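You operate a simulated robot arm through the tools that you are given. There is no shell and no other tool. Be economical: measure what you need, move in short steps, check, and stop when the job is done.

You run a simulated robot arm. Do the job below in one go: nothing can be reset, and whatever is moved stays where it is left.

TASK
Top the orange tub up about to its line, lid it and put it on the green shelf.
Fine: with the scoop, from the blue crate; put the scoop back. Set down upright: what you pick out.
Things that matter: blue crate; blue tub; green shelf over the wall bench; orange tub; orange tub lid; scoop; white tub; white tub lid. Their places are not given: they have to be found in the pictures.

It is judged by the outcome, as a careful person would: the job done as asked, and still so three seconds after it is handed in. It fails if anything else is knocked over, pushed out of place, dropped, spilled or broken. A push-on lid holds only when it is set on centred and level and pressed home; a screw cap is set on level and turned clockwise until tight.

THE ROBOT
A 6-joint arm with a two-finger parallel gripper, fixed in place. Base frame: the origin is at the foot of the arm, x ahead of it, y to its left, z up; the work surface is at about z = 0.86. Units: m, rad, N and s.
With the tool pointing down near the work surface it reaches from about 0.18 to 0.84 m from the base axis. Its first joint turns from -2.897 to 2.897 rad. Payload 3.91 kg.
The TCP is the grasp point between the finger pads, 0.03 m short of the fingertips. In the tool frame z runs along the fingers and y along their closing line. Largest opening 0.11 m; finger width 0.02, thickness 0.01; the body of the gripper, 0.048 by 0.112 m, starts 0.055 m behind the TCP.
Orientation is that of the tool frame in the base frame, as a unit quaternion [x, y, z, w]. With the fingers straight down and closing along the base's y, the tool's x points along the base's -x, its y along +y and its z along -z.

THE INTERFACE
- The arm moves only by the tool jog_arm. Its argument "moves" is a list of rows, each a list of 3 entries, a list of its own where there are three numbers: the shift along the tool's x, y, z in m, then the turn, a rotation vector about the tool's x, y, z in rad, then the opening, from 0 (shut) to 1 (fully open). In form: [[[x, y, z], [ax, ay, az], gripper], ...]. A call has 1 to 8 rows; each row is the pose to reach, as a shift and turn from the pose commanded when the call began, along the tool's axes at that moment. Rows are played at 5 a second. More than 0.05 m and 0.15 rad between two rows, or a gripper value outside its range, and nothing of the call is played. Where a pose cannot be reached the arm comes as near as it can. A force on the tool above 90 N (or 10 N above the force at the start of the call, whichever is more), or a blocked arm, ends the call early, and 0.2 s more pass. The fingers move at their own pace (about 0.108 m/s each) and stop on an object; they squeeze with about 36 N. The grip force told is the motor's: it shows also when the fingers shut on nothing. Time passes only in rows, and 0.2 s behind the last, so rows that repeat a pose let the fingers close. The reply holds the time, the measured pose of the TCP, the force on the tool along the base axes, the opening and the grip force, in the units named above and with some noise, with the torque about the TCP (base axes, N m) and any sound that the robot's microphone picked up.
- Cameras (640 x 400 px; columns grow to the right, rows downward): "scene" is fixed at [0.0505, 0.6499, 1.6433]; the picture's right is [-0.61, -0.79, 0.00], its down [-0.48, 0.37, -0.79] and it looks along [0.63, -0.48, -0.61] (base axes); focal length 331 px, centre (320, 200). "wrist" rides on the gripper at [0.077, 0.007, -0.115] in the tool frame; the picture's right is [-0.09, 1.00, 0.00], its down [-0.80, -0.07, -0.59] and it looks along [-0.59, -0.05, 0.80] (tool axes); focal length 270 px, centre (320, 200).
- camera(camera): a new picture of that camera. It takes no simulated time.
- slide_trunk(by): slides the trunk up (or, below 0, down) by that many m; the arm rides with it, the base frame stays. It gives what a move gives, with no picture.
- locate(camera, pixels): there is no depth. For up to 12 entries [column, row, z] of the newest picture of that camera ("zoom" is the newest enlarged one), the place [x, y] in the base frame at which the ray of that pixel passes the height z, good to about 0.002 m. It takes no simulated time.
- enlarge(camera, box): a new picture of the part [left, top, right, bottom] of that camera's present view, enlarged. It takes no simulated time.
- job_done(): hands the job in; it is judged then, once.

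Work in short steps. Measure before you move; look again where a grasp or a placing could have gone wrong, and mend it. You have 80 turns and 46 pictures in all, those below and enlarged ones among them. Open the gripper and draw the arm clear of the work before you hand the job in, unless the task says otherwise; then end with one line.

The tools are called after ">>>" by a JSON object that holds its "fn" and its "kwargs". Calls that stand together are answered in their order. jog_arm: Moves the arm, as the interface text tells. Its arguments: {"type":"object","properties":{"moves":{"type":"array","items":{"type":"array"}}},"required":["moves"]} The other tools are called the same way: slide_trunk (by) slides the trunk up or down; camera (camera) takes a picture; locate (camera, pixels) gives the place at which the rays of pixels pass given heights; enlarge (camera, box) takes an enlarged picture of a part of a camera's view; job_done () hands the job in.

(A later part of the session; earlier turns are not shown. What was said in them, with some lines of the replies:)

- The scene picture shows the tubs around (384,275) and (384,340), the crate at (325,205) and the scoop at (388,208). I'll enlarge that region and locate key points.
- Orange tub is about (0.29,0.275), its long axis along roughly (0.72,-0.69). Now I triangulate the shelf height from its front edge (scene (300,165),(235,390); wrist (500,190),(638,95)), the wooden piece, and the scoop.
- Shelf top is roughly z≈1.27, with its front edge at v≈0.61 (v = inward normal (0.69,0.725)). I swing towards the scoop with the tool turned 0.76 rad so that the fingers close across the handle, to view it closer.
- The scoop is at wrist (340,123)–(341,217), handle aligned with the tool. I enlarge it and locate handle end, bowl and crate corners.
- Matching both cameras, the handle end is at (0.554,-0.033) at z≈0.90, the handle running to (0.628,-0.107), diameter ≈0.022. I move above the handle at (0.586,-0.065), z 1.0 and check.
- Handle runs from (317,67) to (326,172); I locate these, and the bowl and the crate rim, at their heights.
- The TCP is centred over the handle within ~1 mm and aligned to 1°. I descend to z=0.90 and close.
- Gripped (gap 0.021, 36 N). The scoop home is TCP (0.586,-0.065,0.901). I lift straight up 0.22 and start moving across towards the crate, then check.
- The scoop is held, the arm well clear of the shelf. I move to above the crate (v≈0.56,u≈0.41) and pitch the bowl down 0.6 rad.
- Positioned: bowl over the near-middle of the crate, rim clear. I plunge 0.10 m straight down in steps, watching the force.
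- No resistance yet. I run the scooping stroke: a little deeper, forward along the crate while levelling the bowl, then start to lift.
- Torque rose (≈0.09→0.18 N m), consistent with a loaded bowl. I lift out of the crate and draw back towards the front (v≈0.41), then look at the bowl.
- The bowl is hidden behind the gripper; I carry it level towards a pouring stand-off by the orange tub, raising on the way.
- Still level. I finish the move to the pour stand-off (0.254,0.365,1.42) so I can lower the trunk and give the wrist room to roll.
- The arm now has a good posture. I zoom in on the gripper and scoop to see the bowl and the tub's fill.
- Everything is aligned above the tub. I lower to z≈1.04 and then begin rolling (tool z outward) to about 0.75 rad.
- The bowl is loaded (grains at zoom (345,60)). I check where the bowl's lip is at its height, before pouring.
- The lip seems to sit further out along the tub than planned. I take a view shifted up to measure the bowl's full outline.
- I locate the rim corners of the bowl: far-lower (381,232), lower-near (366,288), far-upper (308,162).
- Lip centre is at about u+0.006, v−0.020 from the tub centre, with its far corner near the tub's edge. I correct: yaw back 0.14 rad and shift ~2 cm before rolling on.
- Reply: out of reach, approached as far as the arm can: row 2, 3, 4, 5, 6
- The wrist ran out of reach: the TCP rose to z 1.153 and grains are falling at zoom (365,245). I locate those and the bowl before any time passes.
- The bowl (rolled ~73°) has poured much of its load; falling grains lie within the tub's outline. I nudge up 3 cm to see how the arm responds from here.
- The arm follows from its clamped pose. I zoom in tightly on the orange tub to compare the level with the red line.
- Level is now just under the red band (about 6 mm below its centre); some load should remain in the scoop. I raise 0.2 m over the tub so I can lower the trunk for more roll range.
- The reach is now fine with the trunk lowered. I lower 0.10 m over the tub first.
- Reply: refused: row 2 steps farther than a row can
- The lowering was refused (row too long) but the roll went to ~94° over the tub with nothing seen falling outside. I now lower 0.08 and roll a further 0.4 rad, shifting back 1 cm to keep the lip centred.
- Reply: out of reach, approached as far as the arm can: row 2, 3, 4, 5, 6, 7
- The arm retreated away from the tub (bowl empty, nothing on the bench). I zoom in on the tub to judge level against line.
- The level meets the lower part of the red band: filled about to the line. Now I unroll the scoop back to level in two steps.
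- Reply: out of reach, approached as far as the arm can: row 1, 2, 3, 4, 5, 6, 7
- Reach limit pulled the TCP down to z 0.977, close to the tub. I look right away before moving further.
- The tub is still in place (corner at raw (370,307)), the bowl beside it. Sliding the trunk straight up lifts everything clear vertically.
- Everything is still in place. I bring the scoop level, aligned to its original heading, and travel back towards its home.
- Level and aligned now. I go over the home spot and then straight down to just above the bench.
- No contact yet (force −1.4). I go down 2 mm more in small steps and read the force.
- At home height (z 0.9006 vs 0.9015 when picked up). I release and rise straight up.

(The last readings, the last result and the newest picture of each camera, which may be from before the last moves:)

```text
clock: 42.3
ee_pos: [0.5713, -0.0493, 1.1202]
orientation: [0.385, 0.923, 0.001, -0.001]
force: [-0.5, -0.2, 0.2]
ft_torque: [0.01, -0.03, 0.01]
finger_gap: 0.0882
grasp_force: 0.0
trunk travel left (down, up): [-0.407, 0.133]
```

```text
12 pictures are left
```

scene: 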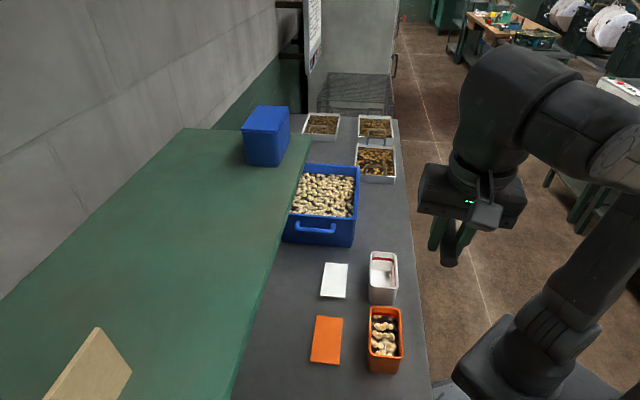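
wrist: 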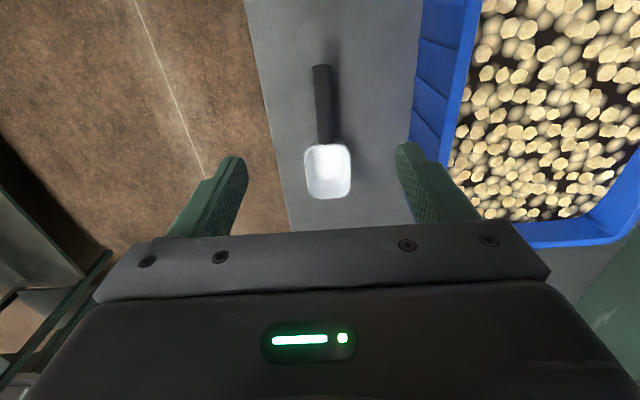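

The scoop is back, upright and empty at its place. Next I move over the orange tub and its lid for a precise measurement.

>>> {"fn": "jog_arm", "kwargs": {"moves": [[[0.048, 0.0, -0.005], [0, 0, 0], 0.8], [[0.096, 0.005, -0.01], [0, 0, 0], 0.8], [[0.144, 0.01, -0.015], [0, 0, 0], 0.8], [[0.19, 0.02, -0.02], [0, 0, 0], 0.8], [[0.235, 0.035, -0.025], [0, 0, 0], 0.9], [[0.28, 0.05, -0.03], [0, 0, 0], 1], [[0.325, 0.065, -0.03], [0, 0, 0], 1], [[0.37, 0.08, -0.03], [0, 0, 0], 1]]}}

>>> {"fn": "jog_arm", "kwargs": {"moves": [[[0.035, 0.01, 0], [0, 0, 0], 1], [[0.067, 0.014, 0], [0, 0, 0], 1], [[0.067, 0.014, 0], [0, 0, 0], 1]]}}

>>> {"fn": "enlarge", "kwargs": {"camera": "wrist", "box": [190, 0, 510, 200]}}

```text
clock: 44.1
ee_pos: [0.3684, 0.272, 1.1522]
orientation: [0.384, 0.923, 0.001, 0.0]
force: [0.2, 0.4, 0.4]
ft_torque: [0.0, 0.0, 0.02]
finger_gap: 0.11
grasp_force: 0.0
trunk travel left (down, up): [-0.407, 0.133]
```

```text
clock: 44.9
ee_pos: [0.3302, 0.3276, 1.1514]
orientation: [0.384, 0.923, 0.001, 0.0]
force: [-0.7, 0.7, 0.1]
ft_torque: [0.0, -0.01, 0.01]
finger_gap: 0.1102
grasp_force: 0.1
trunk travel left (down, up): [-0.407, 0.133]
```

```text
2.00 times, centred on (350, 100) of wrist
```

zoom: 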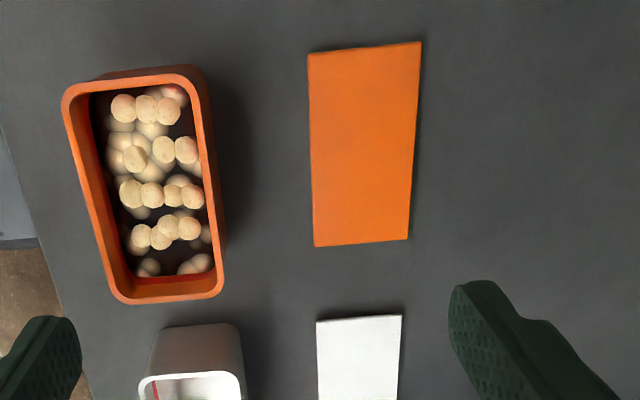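

Lid corners at zoom (308,53),(421,41),(408,240),(314,247); tub rim edges at (131,73),(170,300),(88,190),(213,185). I locate them.

>>> {"fn": "locate", "kwargs": {"camera": "zoom", "pixels": [[308, 53, 0.87], [421, 41, 0.87], [408, 240, 0.87], [314, 247, 0.87], [131, 73, 0.95], [170, 300, 0.95], [88, 190, 0.95], [213, 185, 0.95], [67, 115, 0.95], [109, 272, 0.95], [204, 110, 0.95], [221, 260, 0.95]]}}

>>> {"fn": "locate", "kwargs": {"camera": "scene", "pixels": [[384, 307, 0.95], [385, 360, 0.95], [368, 332, 0.95], [402, 331, 0.95], [317, 316, 0.87], [343, 317, 0.87], [339, 363, 0.87], [310, 360, 0.87], [385, 360, 0.96], [384, 307, 0.96]]}}

```text
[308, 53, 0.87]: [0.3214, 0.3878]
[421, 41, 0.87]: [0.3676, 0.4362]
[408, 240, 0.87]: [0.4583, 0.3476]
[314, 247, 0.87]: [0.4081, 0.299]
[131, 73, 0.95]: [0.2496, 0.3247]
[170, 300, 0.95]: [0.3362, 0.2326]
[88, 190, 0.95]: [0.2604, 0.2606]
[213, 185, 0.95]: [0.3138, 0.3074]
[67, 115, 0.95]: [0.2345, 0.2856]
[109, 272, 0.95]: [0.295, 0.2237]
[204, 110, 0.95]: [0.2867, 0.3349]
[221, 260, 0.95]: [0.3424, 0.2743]
```

```text
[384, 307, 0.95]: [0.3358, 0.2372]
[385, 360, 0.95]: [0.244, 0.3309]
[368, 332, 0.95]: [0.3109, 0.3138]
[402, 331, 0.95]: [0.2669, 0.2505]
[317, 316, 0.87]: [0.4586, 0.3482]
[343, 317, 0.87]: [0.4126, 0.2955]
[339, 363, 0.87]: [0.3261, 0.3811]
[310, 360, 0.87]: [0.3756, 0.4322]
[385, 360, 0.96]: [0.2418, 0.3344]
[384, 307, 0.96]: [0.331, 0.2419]
```

Lid centre ≈ (u 0.012, v 0.535), yaw −45°, aligned with the tool; tub centre ≈ (0.293,0.278). I move above the lid and part-way down, then check clearance to the shelf.

>>> {"fn": "jog_arm", "kwargs": {"moves": [[[-0.004, 0.025, 0.03], [0, 0, 0], 1], [[-0.008, 0.05, 0.06], [0, 0, 0], 1], [[-0.0115, 0.07, 0.095], [0, 0, 0], 1], [[-0.0115, 0.07, 0.14], [0, 0, 0], 1], [[-0.0115, 0.07, 0.18], [0, 0, 0], 1]]}}

>>> {"fn": "camera", "kwargs": {"camera": "scene"}}

```text
clock: 46.1
ee_pos: [0.3874, 0.3701, 0.9712]
orientation: [0.384, 0.923, 0.001, 0.0]
force: [-0.2, -0.8, -0.2]
ft_torque: [0.0, 0.01, 0.01]
finger_gap: 0.11
grasp_force: 0.1
trunk travel left (down, up): [-0.407, 0.133]
```

```text
10 pictures are left
```

scene: 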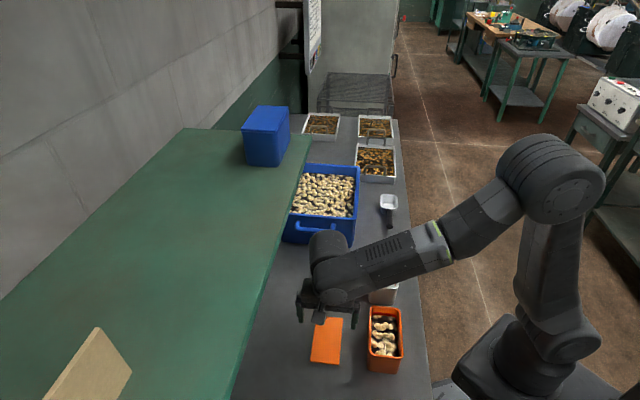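

Clearance to the shelf is fine. I descend to z 0.893 and close on the lid.

>>> {"fn": "jog_arm", "kwargs": {"moves": [[[0, 0, 0.04], [0, 0, 0], 1], [[0, 0, 0.07], [0, 0, 0], 1], [[0, 0, 0.078], [0, 0, 0], 1], [[0, 0, 0.078], [0, 0, 0], 0.6], [[0, 0, 0.078], [0, 0, 0], 0.4], [[0, 0, 0.078], [0, 0, 0], 0.4], [[0, 0, 0.078], [0, 0, 0], 0.3], [[0, 0, 0.078], [0, 0, 0], 0.3]]}}

```text
clock: 47.9
ee_pos: [0.3882, 0.3702, 0.8918]
orientation: [0.384, 0.923, 0.001, 0.0]
force: [0.3, 0.3, -0.1]
ft_torque: [0.03, -0.02, -0.01]
finger_gap: 0.0684
grasp_force: 36.2
trunk travel left (down, up): [-0.407, 0.133]
```

Lid gripped (gap 0.068). I lift it and bring it over the tub to hover ~2 cm above the rim, then look.

>>> {"fn": "jog_arm", "kwargs": {"moves": [[[0, 0, -0.04], [0, 0, 0], 0.3], [[0, 0, -0.085], [0, 0, 0], 0.3], [[0, -0.02, -0.125], [0, 0, 0], 0.3], [[0, -0.06, -0.13], [0, 0, 0], 0.3], [[0.001, -0.1, -0.13], [0, 0, 0.005], 0.3], [[0.002, -0.132, -0.13], [0, 0, 0.01], 0.3], [[0.002, -0.132, -0.115], [0, 0, 0.01], 0.3], [[0.002, -0.132, -0.115], [0, 0, 0.01], 0.3]]}}

>>> {"fn": "enlarge", "kwargs": {"camera": "scene", "box": [350, 280, 430, 390]}}

>>> {"fn": "enlarge", "kwargs": {"camera": "wrist", "box": [190, 0, 510, 200]}}

```text
clock: 49.7
ee_pos: [0.2924, 0.2775, 1.0082]
orientation: [0.388, 0.922, 0.001, 0.0]
force: [0.3, -0.6, -0.8]
ft_torque: [0.0, 0.02, 0.01]
finger_gap: 0.0684
grasp_force: 36.0
trunk travel left (down, up): [-0.407, 0.133]
```

```text
3.64 times, centred on (390, 335) of scene
```

zoom: 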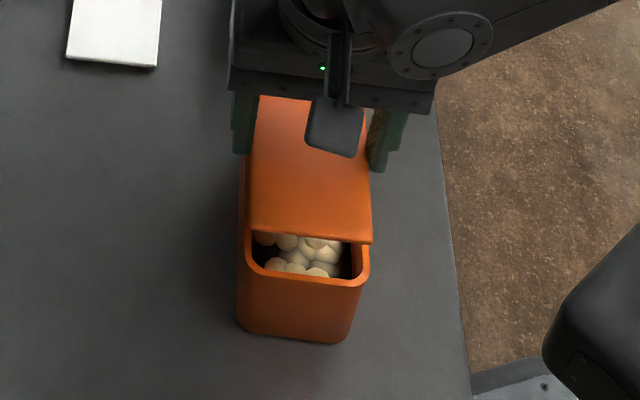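

```text
2.00 times, centred on (350, 100) of wrist
```

zoom: 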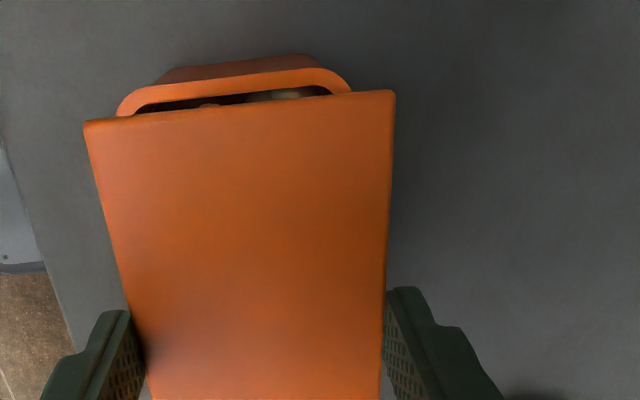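

I compare lid and tub ends: lid near corners wrist (85,122),(394,92); tub near rim (120,105),(235,71),(352,88).

>>> {"fn": "locate", "kwargs": {"camera": "zoom", "pixels": [[85, 122, 0.995], [394, 92, 0.995], [85, 122, 0.985], [394, 92, 0.985], [117, 110, 0.945], [353, 88, 0.945], [145, 85, 0.945], [325, 67, 0.945], [235, 73, 0.945], [117, 110, 0.955], [353, 88, 0.955], [235, 73, 0.955]]}}

>>> {"fn": "locate", "kwargs": {"camera": "scene", "pixels": [[371.3, 345, 0.99], [404.3, 346, 0.99], [369.5, 352.5, 0.945], [404, 353, 0.945], [386, 358.5, 0.945]]}}

```text
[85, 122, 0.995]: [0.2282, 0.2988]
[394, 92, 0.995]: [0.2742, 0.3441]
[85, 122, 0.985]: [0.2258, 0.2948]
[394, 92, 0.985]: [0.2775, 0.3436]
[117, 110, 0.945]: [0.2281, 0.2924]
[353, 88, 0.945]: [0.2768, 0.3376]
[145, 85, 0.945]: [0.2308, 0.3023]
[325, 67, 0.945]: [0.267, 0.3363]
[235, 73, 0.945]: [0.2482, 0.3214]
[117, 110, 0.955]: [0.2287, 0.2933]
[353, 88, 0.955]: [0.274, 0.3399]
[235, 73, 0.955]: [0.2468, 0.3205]
```

```text
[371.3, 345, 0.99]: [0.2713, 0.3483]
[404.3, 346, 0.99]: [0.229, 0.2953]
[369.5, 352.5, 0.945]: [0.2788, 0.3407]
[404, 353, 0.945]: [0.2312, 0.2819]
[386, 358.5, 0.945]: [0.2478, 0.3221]
```

Lid centre v≈0.404; tub estimates range 0.401–0.404. I refine with the tub's rim sides from the earlier tight view (raw scene (369.6,332),(402.3,332)).

>>> {"fn": "locate", "kwargs": {"camera": "scene", "pixels": [[369.6, 332, 0.945], [402.3, 332, 0.945], [369.6, 332, 0.955], [402.3, 332, 0.955], [369.5, 322, 0.945], [401.7, 322, 0.945], [386.5, 306.2, 0.945], [386.5, 357.8, 0.945]]}}

```text
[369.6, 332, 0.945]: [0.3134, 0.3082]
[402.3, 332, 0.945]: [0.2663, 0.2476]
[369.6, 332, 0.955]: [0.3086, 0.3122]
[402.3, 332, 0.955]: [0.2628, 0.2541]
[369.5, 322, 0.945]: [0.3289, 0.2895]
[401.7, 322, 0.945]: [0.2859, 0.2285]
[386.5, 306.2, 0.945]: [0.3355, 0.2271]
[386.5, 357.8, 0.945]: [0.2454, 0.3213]
```

The tub's v centre is ≈0.4015. I shift the lid −2.5 mm in v and lower it in small steps, watching the force.

>>> {"fn": "jog_arm", "kwargs": {"moves": [[[0.0005, -0.0025, 0], [0, 0, 0], 0.3], [[0.0005, -0.0025, 0.01], [0, 0, 0], 0.3], [[0.0005, -0.0025, 0.018], [0, 0, 0], 0.3], [[0.0005, -0.0025, 0.022], [0, 0, 0], 0.3], [[0.0005, -0.0025, 0.025], [0, 0, 0], 0.3]]}}

>>> {"fn": "jog_arm", "kwargs": {"moves": [[[0, 0, 0.002], [0, 0, 0], 0.3], [[0, 0, 0.004], [0, 0, 0], 0.3]]}}

```text
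clock: 50.9
ee_pos: [0.2911, 0.2761, 0.9838]
orientation: [0.388, 0.922, 0.001, 0.0]
force: [-0.1, 0.1, -0.1]
ft_torque: [-0.01, 0.03, 0.0]
finger_gap: 0.0688
grasp_force: 36.0
trunk travel left (down, up): [-0.407, 0.133]
```

```text
clock: 51.5
ee_pos: [0.2916, 0.2764, 0.9789]
orientation: [0.388, 0.922, 0.001, 0.0]
force: [0.4, -0.4, 0.1]
ft_torque: [0.0, -0.05, 0.01]
finger_gap: 0.0685
grasp_force: 35.6
trunk travel left (down, up): [-0.407, 0.133]
```

No contact yet at z 0.979. I continue down in 2 mm steps.

>>> {"fn": "jog_arm", "kwargs": {"moves": [[[0, 0, 0.002], [0, 0, 0], 0.3], [[0, 0, 0.004], [0, 0, 0], 0.3]]}}

>>> {"fn": "jog_arm", "kwargs": {"moves": [[[0, 0, 0.002], [0, 0, 0], 0.3], [[0, 0, 0.004], [0, 0, 0], 0.3]]}}

>>> {"fn": "jog_arm", "kwargs": {"moves": [[[0, 0, 0.0015], [0, 0, 0], 0.3], [[0, 0, 0.003], [0, 0, 0], 0.3]]}}

```text
clock: 52.1
ee_pos: [0.2912, 0.2764, 0.9766]
orientation: [0.388, 0.922, 0.001, 0.0]
force: [-0.9, 0.5, -0.5]
ft_torque: [0.01, 0.01, 0.03]
finger_gap: 0.0687
grasp_force: 35.7
trunk travel left (down, up): [-0.407, 0.133]
```

```text
clock: 52.7
ee_pos: [0.291, 0.275, 0.9713]
orientation: [0.388, 0.922, 0.001, 0.0]
force: [0.8, 0.6, 0.5]
ft_torque: [0.02, 0.0, 0.0]
finger_gap: 0.0685
grasp_force: 36.7
trunk travel left (down, up): [-0.407, 0.133]
```

```text
clock: 53.3
ee_pos: [0.2913, 0.2759, 0.9699]
orientation: [0.388, 0.922, 0.003, 0.0]
force: [0.3, -1.9, 20.9]
ft_torque: [-0.38, 0.29, -0.03]
finger_gap: 0.0689
grasp_force: 35.7
trunk travel left (down, up): [-0.407, 0.133]
```

Contact (21 N), but the torque says it bears ~2 cm toward the −v side, so the lid sits slightly too far +v. I lift 3 mm, shift −2 mm in v and touch again.

>>> {"fn": "jog_arm", "kwargs": {"moves": [[[0, 0, -0.003], [0, 0, 0], 0.3], [[0, -0.002, -0.003], [0, 0, 0], 0.3], [[0, -0.002, -0.001], [0, 0, 0], 0.3], [[0, -0.002, 0], [0, 0, 0], 0.3]]}}

>>> {"fn": "jog_arm", "kwargs": {"moves": [[[0, 0, 0.001], [0, 0, 0], 0.3]]}}

```text
clock: 54.3
ee_pos: [0.2891, 0.2746, 0.9698]
orientation: [0.389, 0.921, 0.003, 0.001]
force: [0.6, -2.4, 24.4]
ft_torque: [-0.41, 0.36, -0.1]
finger_gap: 0.0686
grasp_force: 36.4
trunk travel left (down, up): [-0.407, 0.133]
```

```text
clock: 54.7
ee_pos: [0.2897, 0.2757, 0.9693]
orientation: [0.388, 0.922, 0.003, 0.002]
force: [2.7, -1.9, 42.7]
ft_torque: [-0.66, 0.55, -0.05]
finger_gap: 0.0687
grasp_force: 36.2
trunk travel left (down, up): [-0.407, 0.133]
```

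The bearing point doesn't change with the shift, so it's a slight tilt rather than an offset. I ease off, go back 1.5 mm in v, release with light contact, rise and look.

>>> {"fn": "jog_arm", "kwargs": {"moves": [[[0, 0, -0.003], [0, 0, 0], 0.3], [[0, 0.0015, -0.003], [0, 0, 0], 0.3], [[0, 0.0015, -0.0015], [0, 0, 0], 0.3], [[0, 0.0015, -0.001], [0, 0, 0], 0.7], [[0, 0.0015, -0.001], [0, 0, 0], 0.9], [[0, 0.0015, -0.001], [0, 0, 0], 0.9], [[0, 0.0015, -0.04], [0, 0, 0], 0.9], [[0, 0.0015, -0.08], [0, 0, 0], 0.9]]}}

>>> {"fn": "enlarge", "kwargs": {"camera": "wrist", "box": [190, 0, 510, 200]}}

```text
clock: 56.5
ee_pos: [0.2913, 0.2755, 1.0469]
orientation: [0.389, 0.921, 0.001, 0.0]
force: [-0.1, -1.2, -0.4]
ft_torque: [0.0, 0.0, 0.02]
finger_gap: 0.0988
grasp_force: 0.0
trunk travel left (down, up): [-0.407, 0.133]
```

```text
2.00 times, centred on (350, 100) of wrist
```

zoom: 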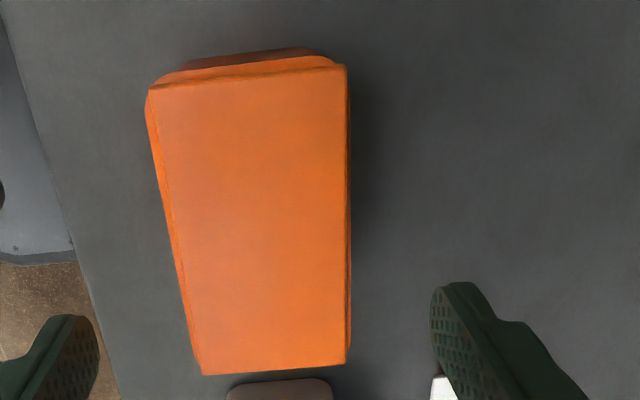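

The lid lies flat on the rim, with the tub's rim peeking out ~3–4 mm evenly around it: centred within ~1 mm. I close the fingers and come down to just above the lid's centre for pressing.

>>> {"fn": "jog_arm", "kwargs": {"moves": [[[-0.0018, 0, 0], [0, 0, 0], 0], [[-0.0018, 0, 0], [0, 0, 0], 0], [[-0.0018, 0, 0.02], [0, 0, 0], 0], [[-0.0018, 0, 0.05], [0, 0, 0], 0], [[-0.0018, 0, 0.062], [0, 0, 0], 0]]}}

>>> {"fn": "jog_arm", "kwargs": {"moves": [[[0, 0, 0.003], [0, 0, 0], 0], [[0, 0, 0.006], [0, 0, 0], 0]]}}

>>> {"fn": "jog_arm", "kwargs": {"moves": [[[0, 0, 0.002], [0, 0, 0], 0], [[0, 0, 0.004], [0, 0, 0], 0]]}}

```text
clock: 57.7
ee_pos: [0.2923, 0.275, 0.9845]
orientation: [0.388, 0.922, 0.001, 0.001]
force: [-0.5, 0.5, -0.3]
ft_torque: [0.02, -0.01, 0.01]
finger_gap: 0.0003
grasp_force: 35.7
trunk travel left (down, up): [-0.407, 0.133]
```

```text
clock: 58.3
ee_pos: [0.2918, 0.2747, 0.979]
orientation: [0.388, 0.922, 0.001, 0.0]
force: [0.3, 0.1, 0.3]
ft_torque: [0.02, 0.02, 0.02]
finger_gap: 0.0
grasp_force: 36.1
trunk travel left (down, up): [-0.407, 0.133]
```

```text
clock: 58.9
ee_pos: [0.2921, 0.2763, 0.9757]
orientation: [0.389, 0.921, 0.001, 0.0]
force: [0.3, -0.5, -0.5]
ft_torque: [-0.01, 0.0, 0.02]
finger_gap: 0.0
grasp_force: 35.6
trunk travel left (down, up): [-0.407, 0.133]
```

No contact yet at z 0.976. I go on down step by step.

>>> {"fn": "jog_arm", "kwargs": {"moves": [[[0, 0, 0.002], [0, 0, 0], 0], [[0, 0, 0.004], [0, 0, 0], 0]]}}

>>> {"fn": "jog_arm", "kwargs": {"moves": [[[0, 0, 0.001], [0, 0, 0], 0], [[0, 0, 0.002], [0, 0, 0], 0]]}}

>>> {"fn": "jog_arm", "kwargs": {"moves": [[[0, 0, 0.001], [0, 0, 0], 0], [[0, 0, 0.002], [0, 0, 0], 0]]}}

```text
clock: 59.5
ee_pos: [0.2924, 0.2745, 0.9755]
orientation: [0.388, 0.922, 0.005, 0.002]
force: [-1.9, 0.0, 42.7]
ft_torque: [0.02, 0.05, -0.03]
finger_gap: 0.0
grasp_force: 35.7
trunk travel left (down, up): [-0.407, 0.133]
heard: snap
```

```text
clock: 60.1
ee_pos: [0.2915, 0.2742, 0.9744]
orientation: [0.388, 0.921, 0.007, 0.002]
force: [0.6, 0.7, 80.3]
ft_torque: [-0.06, -0.07, 0.03]
finger_gap: 0.0001
grasp_force: 36.2
trunk travel left (down, up): [-0.407, 0.133]
```

```text
clock: 60.6
ee_pos: [0.2944, 0.2753, 0.9739]
orientation: [0.387, 0.922, 0.011, 0.003]
force: [-5.0, -6.4, 43.5]
ft_torque: [-0.25, 0.13, 0.0]
finger_gap: 0.0
grasp_force: 36.3
trunk travel left (down, up): [-0.407, 0.133]
stopped in row 2: the force on the tool passed its limit at 92 N (the readings are from after the stop); the commanded pose is now the measured one
```

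A snap was heard: the lid is home. I rise, level the tool and open fully over the tub, then check it before gripping.

>>> {"fn": "jog_arm", "kwargs": {"moves": [[[0, 0, -0.02], [0.021, -0.002, 0], 0], [[0.001, -0.001, -0.05], [0.021, -0.002, 0], 0], [[0.001, -0.001, -0.075], [0.021, -0.002, 0], 0.5], [[0.001, -0.001, -0.075], [0.021, -0.002, 0], 1], [[0.001, -0.001, -0.075], [0.021, -0.002, 0], 1]]}}

>>> {"fn": "enlarge", "kwargs": {"camera": "wrist", "box": [190, 0, 510, 200]}}

```text
clock: 61.8
ee_pos: [0.292, 0.277, 1.047]
orientation: [0.388, 0.922, -0.003, -0.002]
force: [0.0, 0.5, -0.1]
ft_torque: [-0.02, -0.01, 0.01]
finger_gap: 0.11
grasp_force: 0.2
trunk travel left (down, up): [-0.407, 0.133]
```

```text
2.00 times, centred on (350, 100) of wrist
```

zoom: 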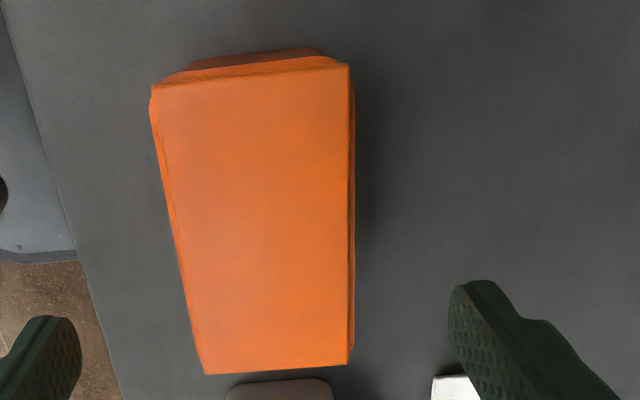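

The lid is seated and centred. I descend around the tub to z 0.915 (pads on its sides) and close.

>>> {"fn": "jog_arm", "kwargs": {"moves": [[[0, 0, 0.04], [-0.007, -0.001, 0], 1], [[0, 0, 0.085], [-0.007, -0.001, 0], 1], [[0, 0, 0.12], [-0.007, -0.001, 0], 1], [[0, 0, 0.132], [-0.007, -0.001, 0], 1], [[0, 0, 0.132], [-0.007, -0.001, 0], 0.7], [[0, 0, 0.132], [-0.007, -0.001, 0], 0.5], [[0, 0, 0.132], [-0.007, -0.001, 0], 0.4], [[0, 0, 0.132], [-0.007, -0.001, 0], 0.4]]}}

```text
clock: 63.6
ee_pos: [0.2916, 0.276, 0.9139]
orientation: [0.389, 0.921, -0.002, 0.0]
force: [0.4, -0.1, 0.0]
ft_torque: [0.09, -0.03, 0.02]
finger_gap: 0.0715
grasp_force: 35.6
trunk travel left (down, up): [-0.407, 0.133]
```

Gripped (gap 0.0715). I lift straight up, well in front of the shelf edge.

>>> {"fn": "jog_arm", "kwargs": {"moves": [[[0, 0, -0.015], [0, 0, 0], 0.4], [[0, 0, -0.05], [0, 0, 0], 0.4], [[0, 0, -0.095], [0, 0, 0], 0.4], [[0, 0, -0.14], [0, 0, 0], 0.4], [[0, 0, -0.185], [0, 0, 0], 0.4], [[0, 0, -0.23], [0, 0, 0], 0.4], [[0, 0, -0.275], [0, 0, 0], 0.4], [[0, 0, -0.32], [0, 0, 0], 0.4]]}}

>>> {"fn": "slide_trunk", "kwargs": {"by": 0.13}}

>>> {"fn": "jog_arm", "kwargs": {"moves": [[[0, 0, -0.03], [0, 0, 0], 0.4], [[0, 0, -0.06], [0, 0, 0], 0.4]]}}

>>> {"fn": "camera", "kwargs": {"camera": "scene"}}

```text
clock: 65.4
ee_pos: [0.2914, 0.2769, 1.2352]
orientation: [0.388, 0.922, 0.0, 0.0]
force: [0.7, 0.1, -3.3]
ft_torque: [0.01, 0.04, 0.0]
finger_gap: 0.0715
grasp_force: 36.2
trunk travel left (down, up): [-0.407, 0.133]
```

```text
clock: 67.0
ee_pos: [0.291, 0.2764, 1.3632]
orientation: [0.387, 0.922, -0.001, 0.0]
force: [0.3, -0.4, -3.6]
ft_torque: [0.01, 0.01, 0.03]
finger_gap: 0.0716
grasp_force: 36.1
trunk travel left (down, up): [-0.537, 0.003]
```

```text
clock: 67.6
ee_pos: [0.2905, 0.2762, 1.4242]
orientation: [0.388, 0.922, -0.002, 0.0]
force: [0.4, 0.7, -3.2]
ft_torque: [0.03, 0.0, -0.04]
finger_gap: 0.0713
grasp_force: 35.6
trunk travel left (down, up): [-0.537, 0.003]
```

```text
5 pictures are left
```

scene: 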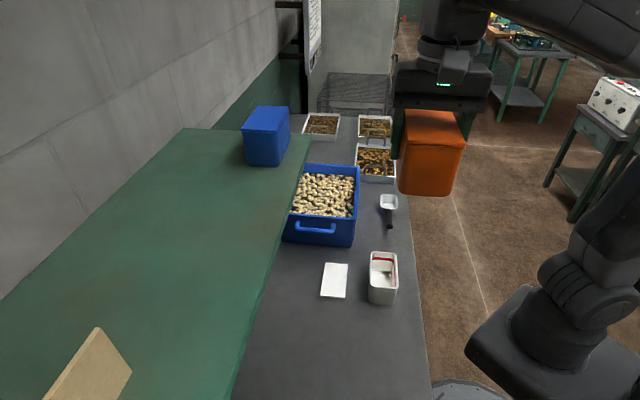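

Tub and lid are lifted; the bench is clean. I carry it over the shelf to v≈0.70 (well inside the edge), away from the blue tub.

>>> {"fn": "jog_arm", "kwargs": {"moves": [[[-0.006, 0.042, 0], [0, 0, 0], 0.4], [[-0.012, 0.085, 0], [0, 0, 0], 0.4], [[-0.018, 0.128, 0], [0, 0, 0], 0.4], [[-0.024, 0.171, 0], [0, 0, 0], 0.4], [[-0.03, 0.214, 0], [0, 0, 0], 0.4], [[-0.035, 0.257, 0], [0, 0, 0], 0.4], [[-0.04, 0.3, 0], [0, 0, 0], 0.4], [[-0.04, 0.3, 0], [0, 0, 0], 0.4]]}}

>>> {"fn": "camera", "kwargs": {"camera": "scene"}}

```text
clock: 69.4
ee_pos: [0.4949, 0.4214, 1.3765]
orientation: [0.388, 0.922, 0.001, 0.001]
force: [-0.5, 1.0, -2.9]
ft_torque: [-0.01, 0.01, -0.03]
finger_gap: 0.0716
grasp_force: 35.7
out of reach, approached as far as the arm can: row 4, 5, 6, 7, 8
trunk travel left (down, up): [-0.537, 0.003]
```

```text
4 pictures are left
```

scene: 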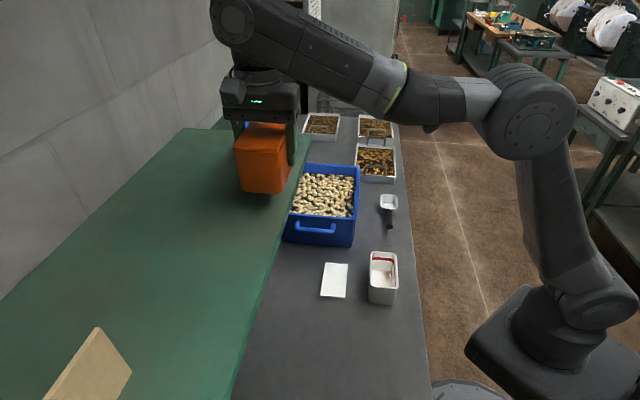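

Reach limited the move at v≈0.648, z 1.376 (bottom ≈1.32). I lower slightly while going further in.

>>> {"fn": "jog_arm", "kwargs": {"moves": [[[0, 0.01, 0.01], [0, 0, 0], 0.4], [[0, 0.02, 0.02], [0, 0, 0], 0.4], [[0, 0.032, 0.028], [0, 0, 0], 0.4], [[0, 0.045, 0.032], [0, 0, 0], 0.4], [[0, 0.05, 0.034], [0, 0, 0], 0.4]]}}

```text
clock: 70.6
ee_pos: [0.5266, 0.4539, 1.3367]
orientation: [0.389, 0.921, 0.001, 0.0]
force: [0.2, 0.6, -3.4]
ft_torque: [0.02, 0.01, 0.01]
finger_gap: 0.0716
grasp_force: 36.2
out of reach, approached as far as the arm can: row 4, 5
trunk travel left (down, up): [-0.537, 0.003]
```

Now v≈0.693, bottom ≈1.282, no contact. I lower in small steps until the shelf is felt.

>>> {"fn": "jog_arm", "kwargs": {"moves": [[[0, 0, 0.004], [0, 0, 0], 0.4], [[0, 0, 0.008], [0, 0, 0], 0.4]]}}

>>> {"fn": "jog_arm", "kwargs": {"moves": [[[0, 0, 0.003], [0, 0, 0], 0.4], [[0, 0, 0.006], [0, 0, 0], 0.4]]}}

>>> {"fn": "enlarge", "kwargs": {"camera": "scene", "box": [190, 90, 330, 230]}}

```text
clock: 71.2
ee_pos: [0.5261, 0.4538, 1.3344]
orientation: [0.389, 0.921, 0.004, 0.002]
force: [8.6, 7.0, 32.8]
ft_torque: [-0.31, 0.54, 0.06]
finger_gap: 0.0715
grasp_force: 35.9
trunk travel left (down, up): [-0.537, 0.003]
```

```text
clock: 71.8
ee_pos: [0.5243, 0.4533, 1.3258]
orientation: [0.388, 0.921, 0.001, 0.001]
force: [4.7, 3.1, 34.6]
ft_torque: [-0.13, 0.13, 0.01]
finger_gap: 0.0715
grasp_force: 35.7
trunk travel left (down, up): [-0.537, 0.003]
```

```text
2.86 times, centred on (260, 160) of scene
```

zoom: 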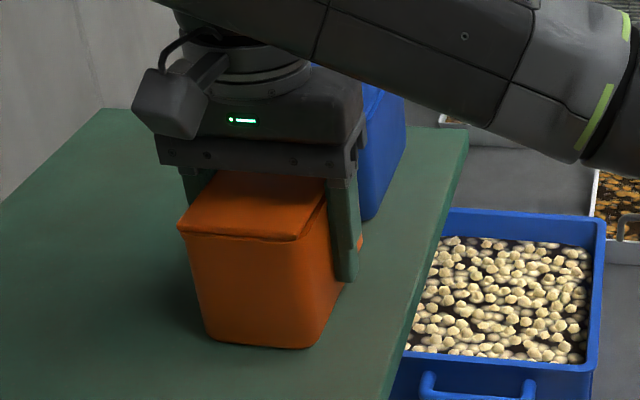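

The tub stands on the shelf well inside the edge, pressed at ~35 N. I ease off 4 mm, open the fingers and rise.

>>> {"fn": "jog_arm", "kwargs": {"moves": [[[0, 0, -0.002], [0, 0, 0], 0.4], [[0, 0, -0.003], [0, 0, 0], 0.4]]}}

>>> {"fn": "jog_arm", "kwargs": {"moves": [[[0, 0, 0], [0, 0, 0], 0.75], [[0, 0, 0], [0, 0, 0], 0.9], [[0, 0, 0], [0, 0, 0], 0.9], [[0, 0, -0.02], [0, 0, 0], 0.9], [[0, 0, -0.035], [0, 0, 0], 0.9]]}}

```text
clock: 72.4
ee_pos: [0.525, 0.4528, 1.3266]
orientation: [0.388, 0.921, -0.001, -0.001]
force: [-1.1, -3.4, 14.6]
ft_torque: [0.24, -0.46, -0.05]
finger_gap: 0.0714
grasp_force: 35.6
trunk travel left (down, up): [-0.537, 0.003]
```

```text
clock: 73.6
ee_pos: [0.5185, 0.4461, 1.3492]
orientation: [0.389, 0.921, 0.002, 0.0]
force: [-0.6, -0.2, -0.7]
ft_torque: [-0.02, -0.01, -0.03]
finger_gap: 0.0991
grasp_force: 0.1
out of reach, approached as far as the arm can: row 4, 5
trunk travel left (down, up): [-0.537, 0.003]
```

Rising is limited by reach and pulls the hand inward, so instead I recentre slightly lower with the fingers fully open, and slide out along the tub's long axis (−u), palm clear above the lid.

>>> {"fn": "jog_arm", "kwargs": {"moves": [[[0, 0, 0.012], [0, 0, 0], 1], [[0, 0.008, 0.014], [0, 0, 0], 1], [[0, 0.008, 0.014], [0, 0, 0], 1]]}}

>>> {"fn": "enlarge", "kwargs": {"camera": "wrist", "box": [190, 40, 510, 240]}}

```text
clock: 74.4
ee_pos: [0.5234, 0.4515, 1.335]
orientation: [0.388, 0.922, 0.0, 0.001]
force: [0.6, -0.6, 0.6]
ft_torque: [0.0, 0.03, 0.01]
finger_gap: 0.1101
grasp_force: 0.1
trunk travel left (down, up): [-0.537, 0.003]
```

```text
2.00 times, centred on (350, 140) of wrist
```

zoom: 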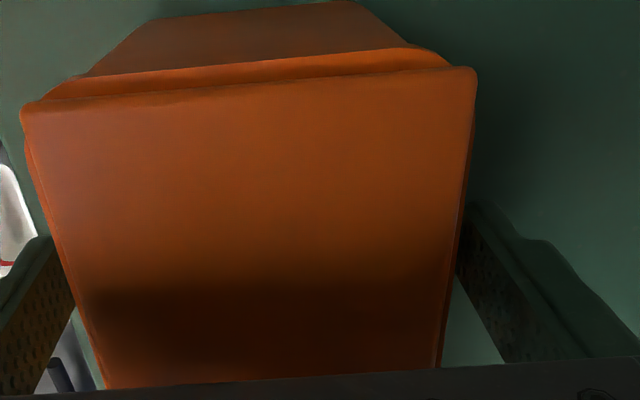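

The tub is upright, lid on, fingers clear on both sides. I slide out along −u.

>>> {"fn": "jog_arm", "kwargs": {"moves": [[[0.02, 0, 0], [0, 0, 0], 1], [[0.04, 0, 0], [0, 0, 0], 1], [[0.06, 0, 0], [0, 0, 0], 1], [[0.08, 0, 0], [0, 0, 0], 1], [[0.1, 0, 0], [0, 0, 0], 1], [[0.125, 0, 0], [0, 0, 0], 1]]}}

```text
clock: 75.8
ee_pos: [0.4362, 0.539, 1.3317]
orientation: [0.388, 0.922, 0.002, 0.001]
force: [-0.6, -0.1, 0.6]
ft_torque: [0.0, -0.01, 0.0]
finger_gap: 0.1101
grasp_force: 0.1
out of reach, approached as far as the arm can: row 6
trunk travel left (down, up): [-0.537, 0.003]
```

No forces felt; the fingers are past the tub's end. Now I draw back off the shelf (−v) while rising.

>>> {"fn": "jog_arm", "kwargs": {"moves": [[[0, -0.04, -0.005], [0, 0, 0], 1], [[0, -0.08, -0.02], [0, 0, 0], 1], [[0, -0.125, -0.035], [0, 0, 0], 1], [[0, -0.17, -0.05], [0, 0, 0], 1], [[0, -0.215, -0.06], [0, 0, 0], 1], [[0, -0.26, -0.06], [0, 0, 0], 1], [[0, -0.305, -0.06], [0, 0, 0], 1]]}}

>>> {"fn": "camera", "kwargs": {"camera": "scene"}}

```text
clock: 77.4
ee_pos: [0.2148, 0.3252, 1.3933]
orientation: [0.388, 0.921, 0.0, 0.0]
force: [-0.6, 0.0, -0.7]
ft_torque: [0.01, 0.0, 0.03]
finger_gap: 0.11
grasp_force: 0.0
trunk travel left (down, up): [-0.537, 0.003]
```

```text
1 pictures are left
```

scene: 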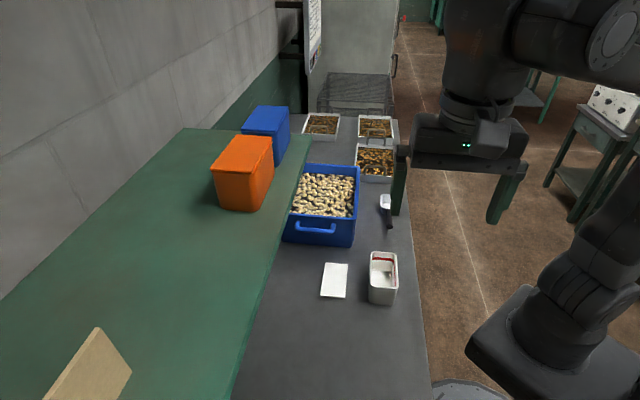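

The orange tub stands upright on the green shelf with its lid on. The scoop is back, the other things are in place, and the arm is clear with the gripper open, so I hand in.

>>> {"fn": "job_done", "kwargs": {}}

```text
The job is handed in.
```

The orange tub is filled about to its red line with one scoop from the blue crate. Its lid is pressed home (it snapped), and the tub stands upright on the green shelf. The scoop is back in its place.
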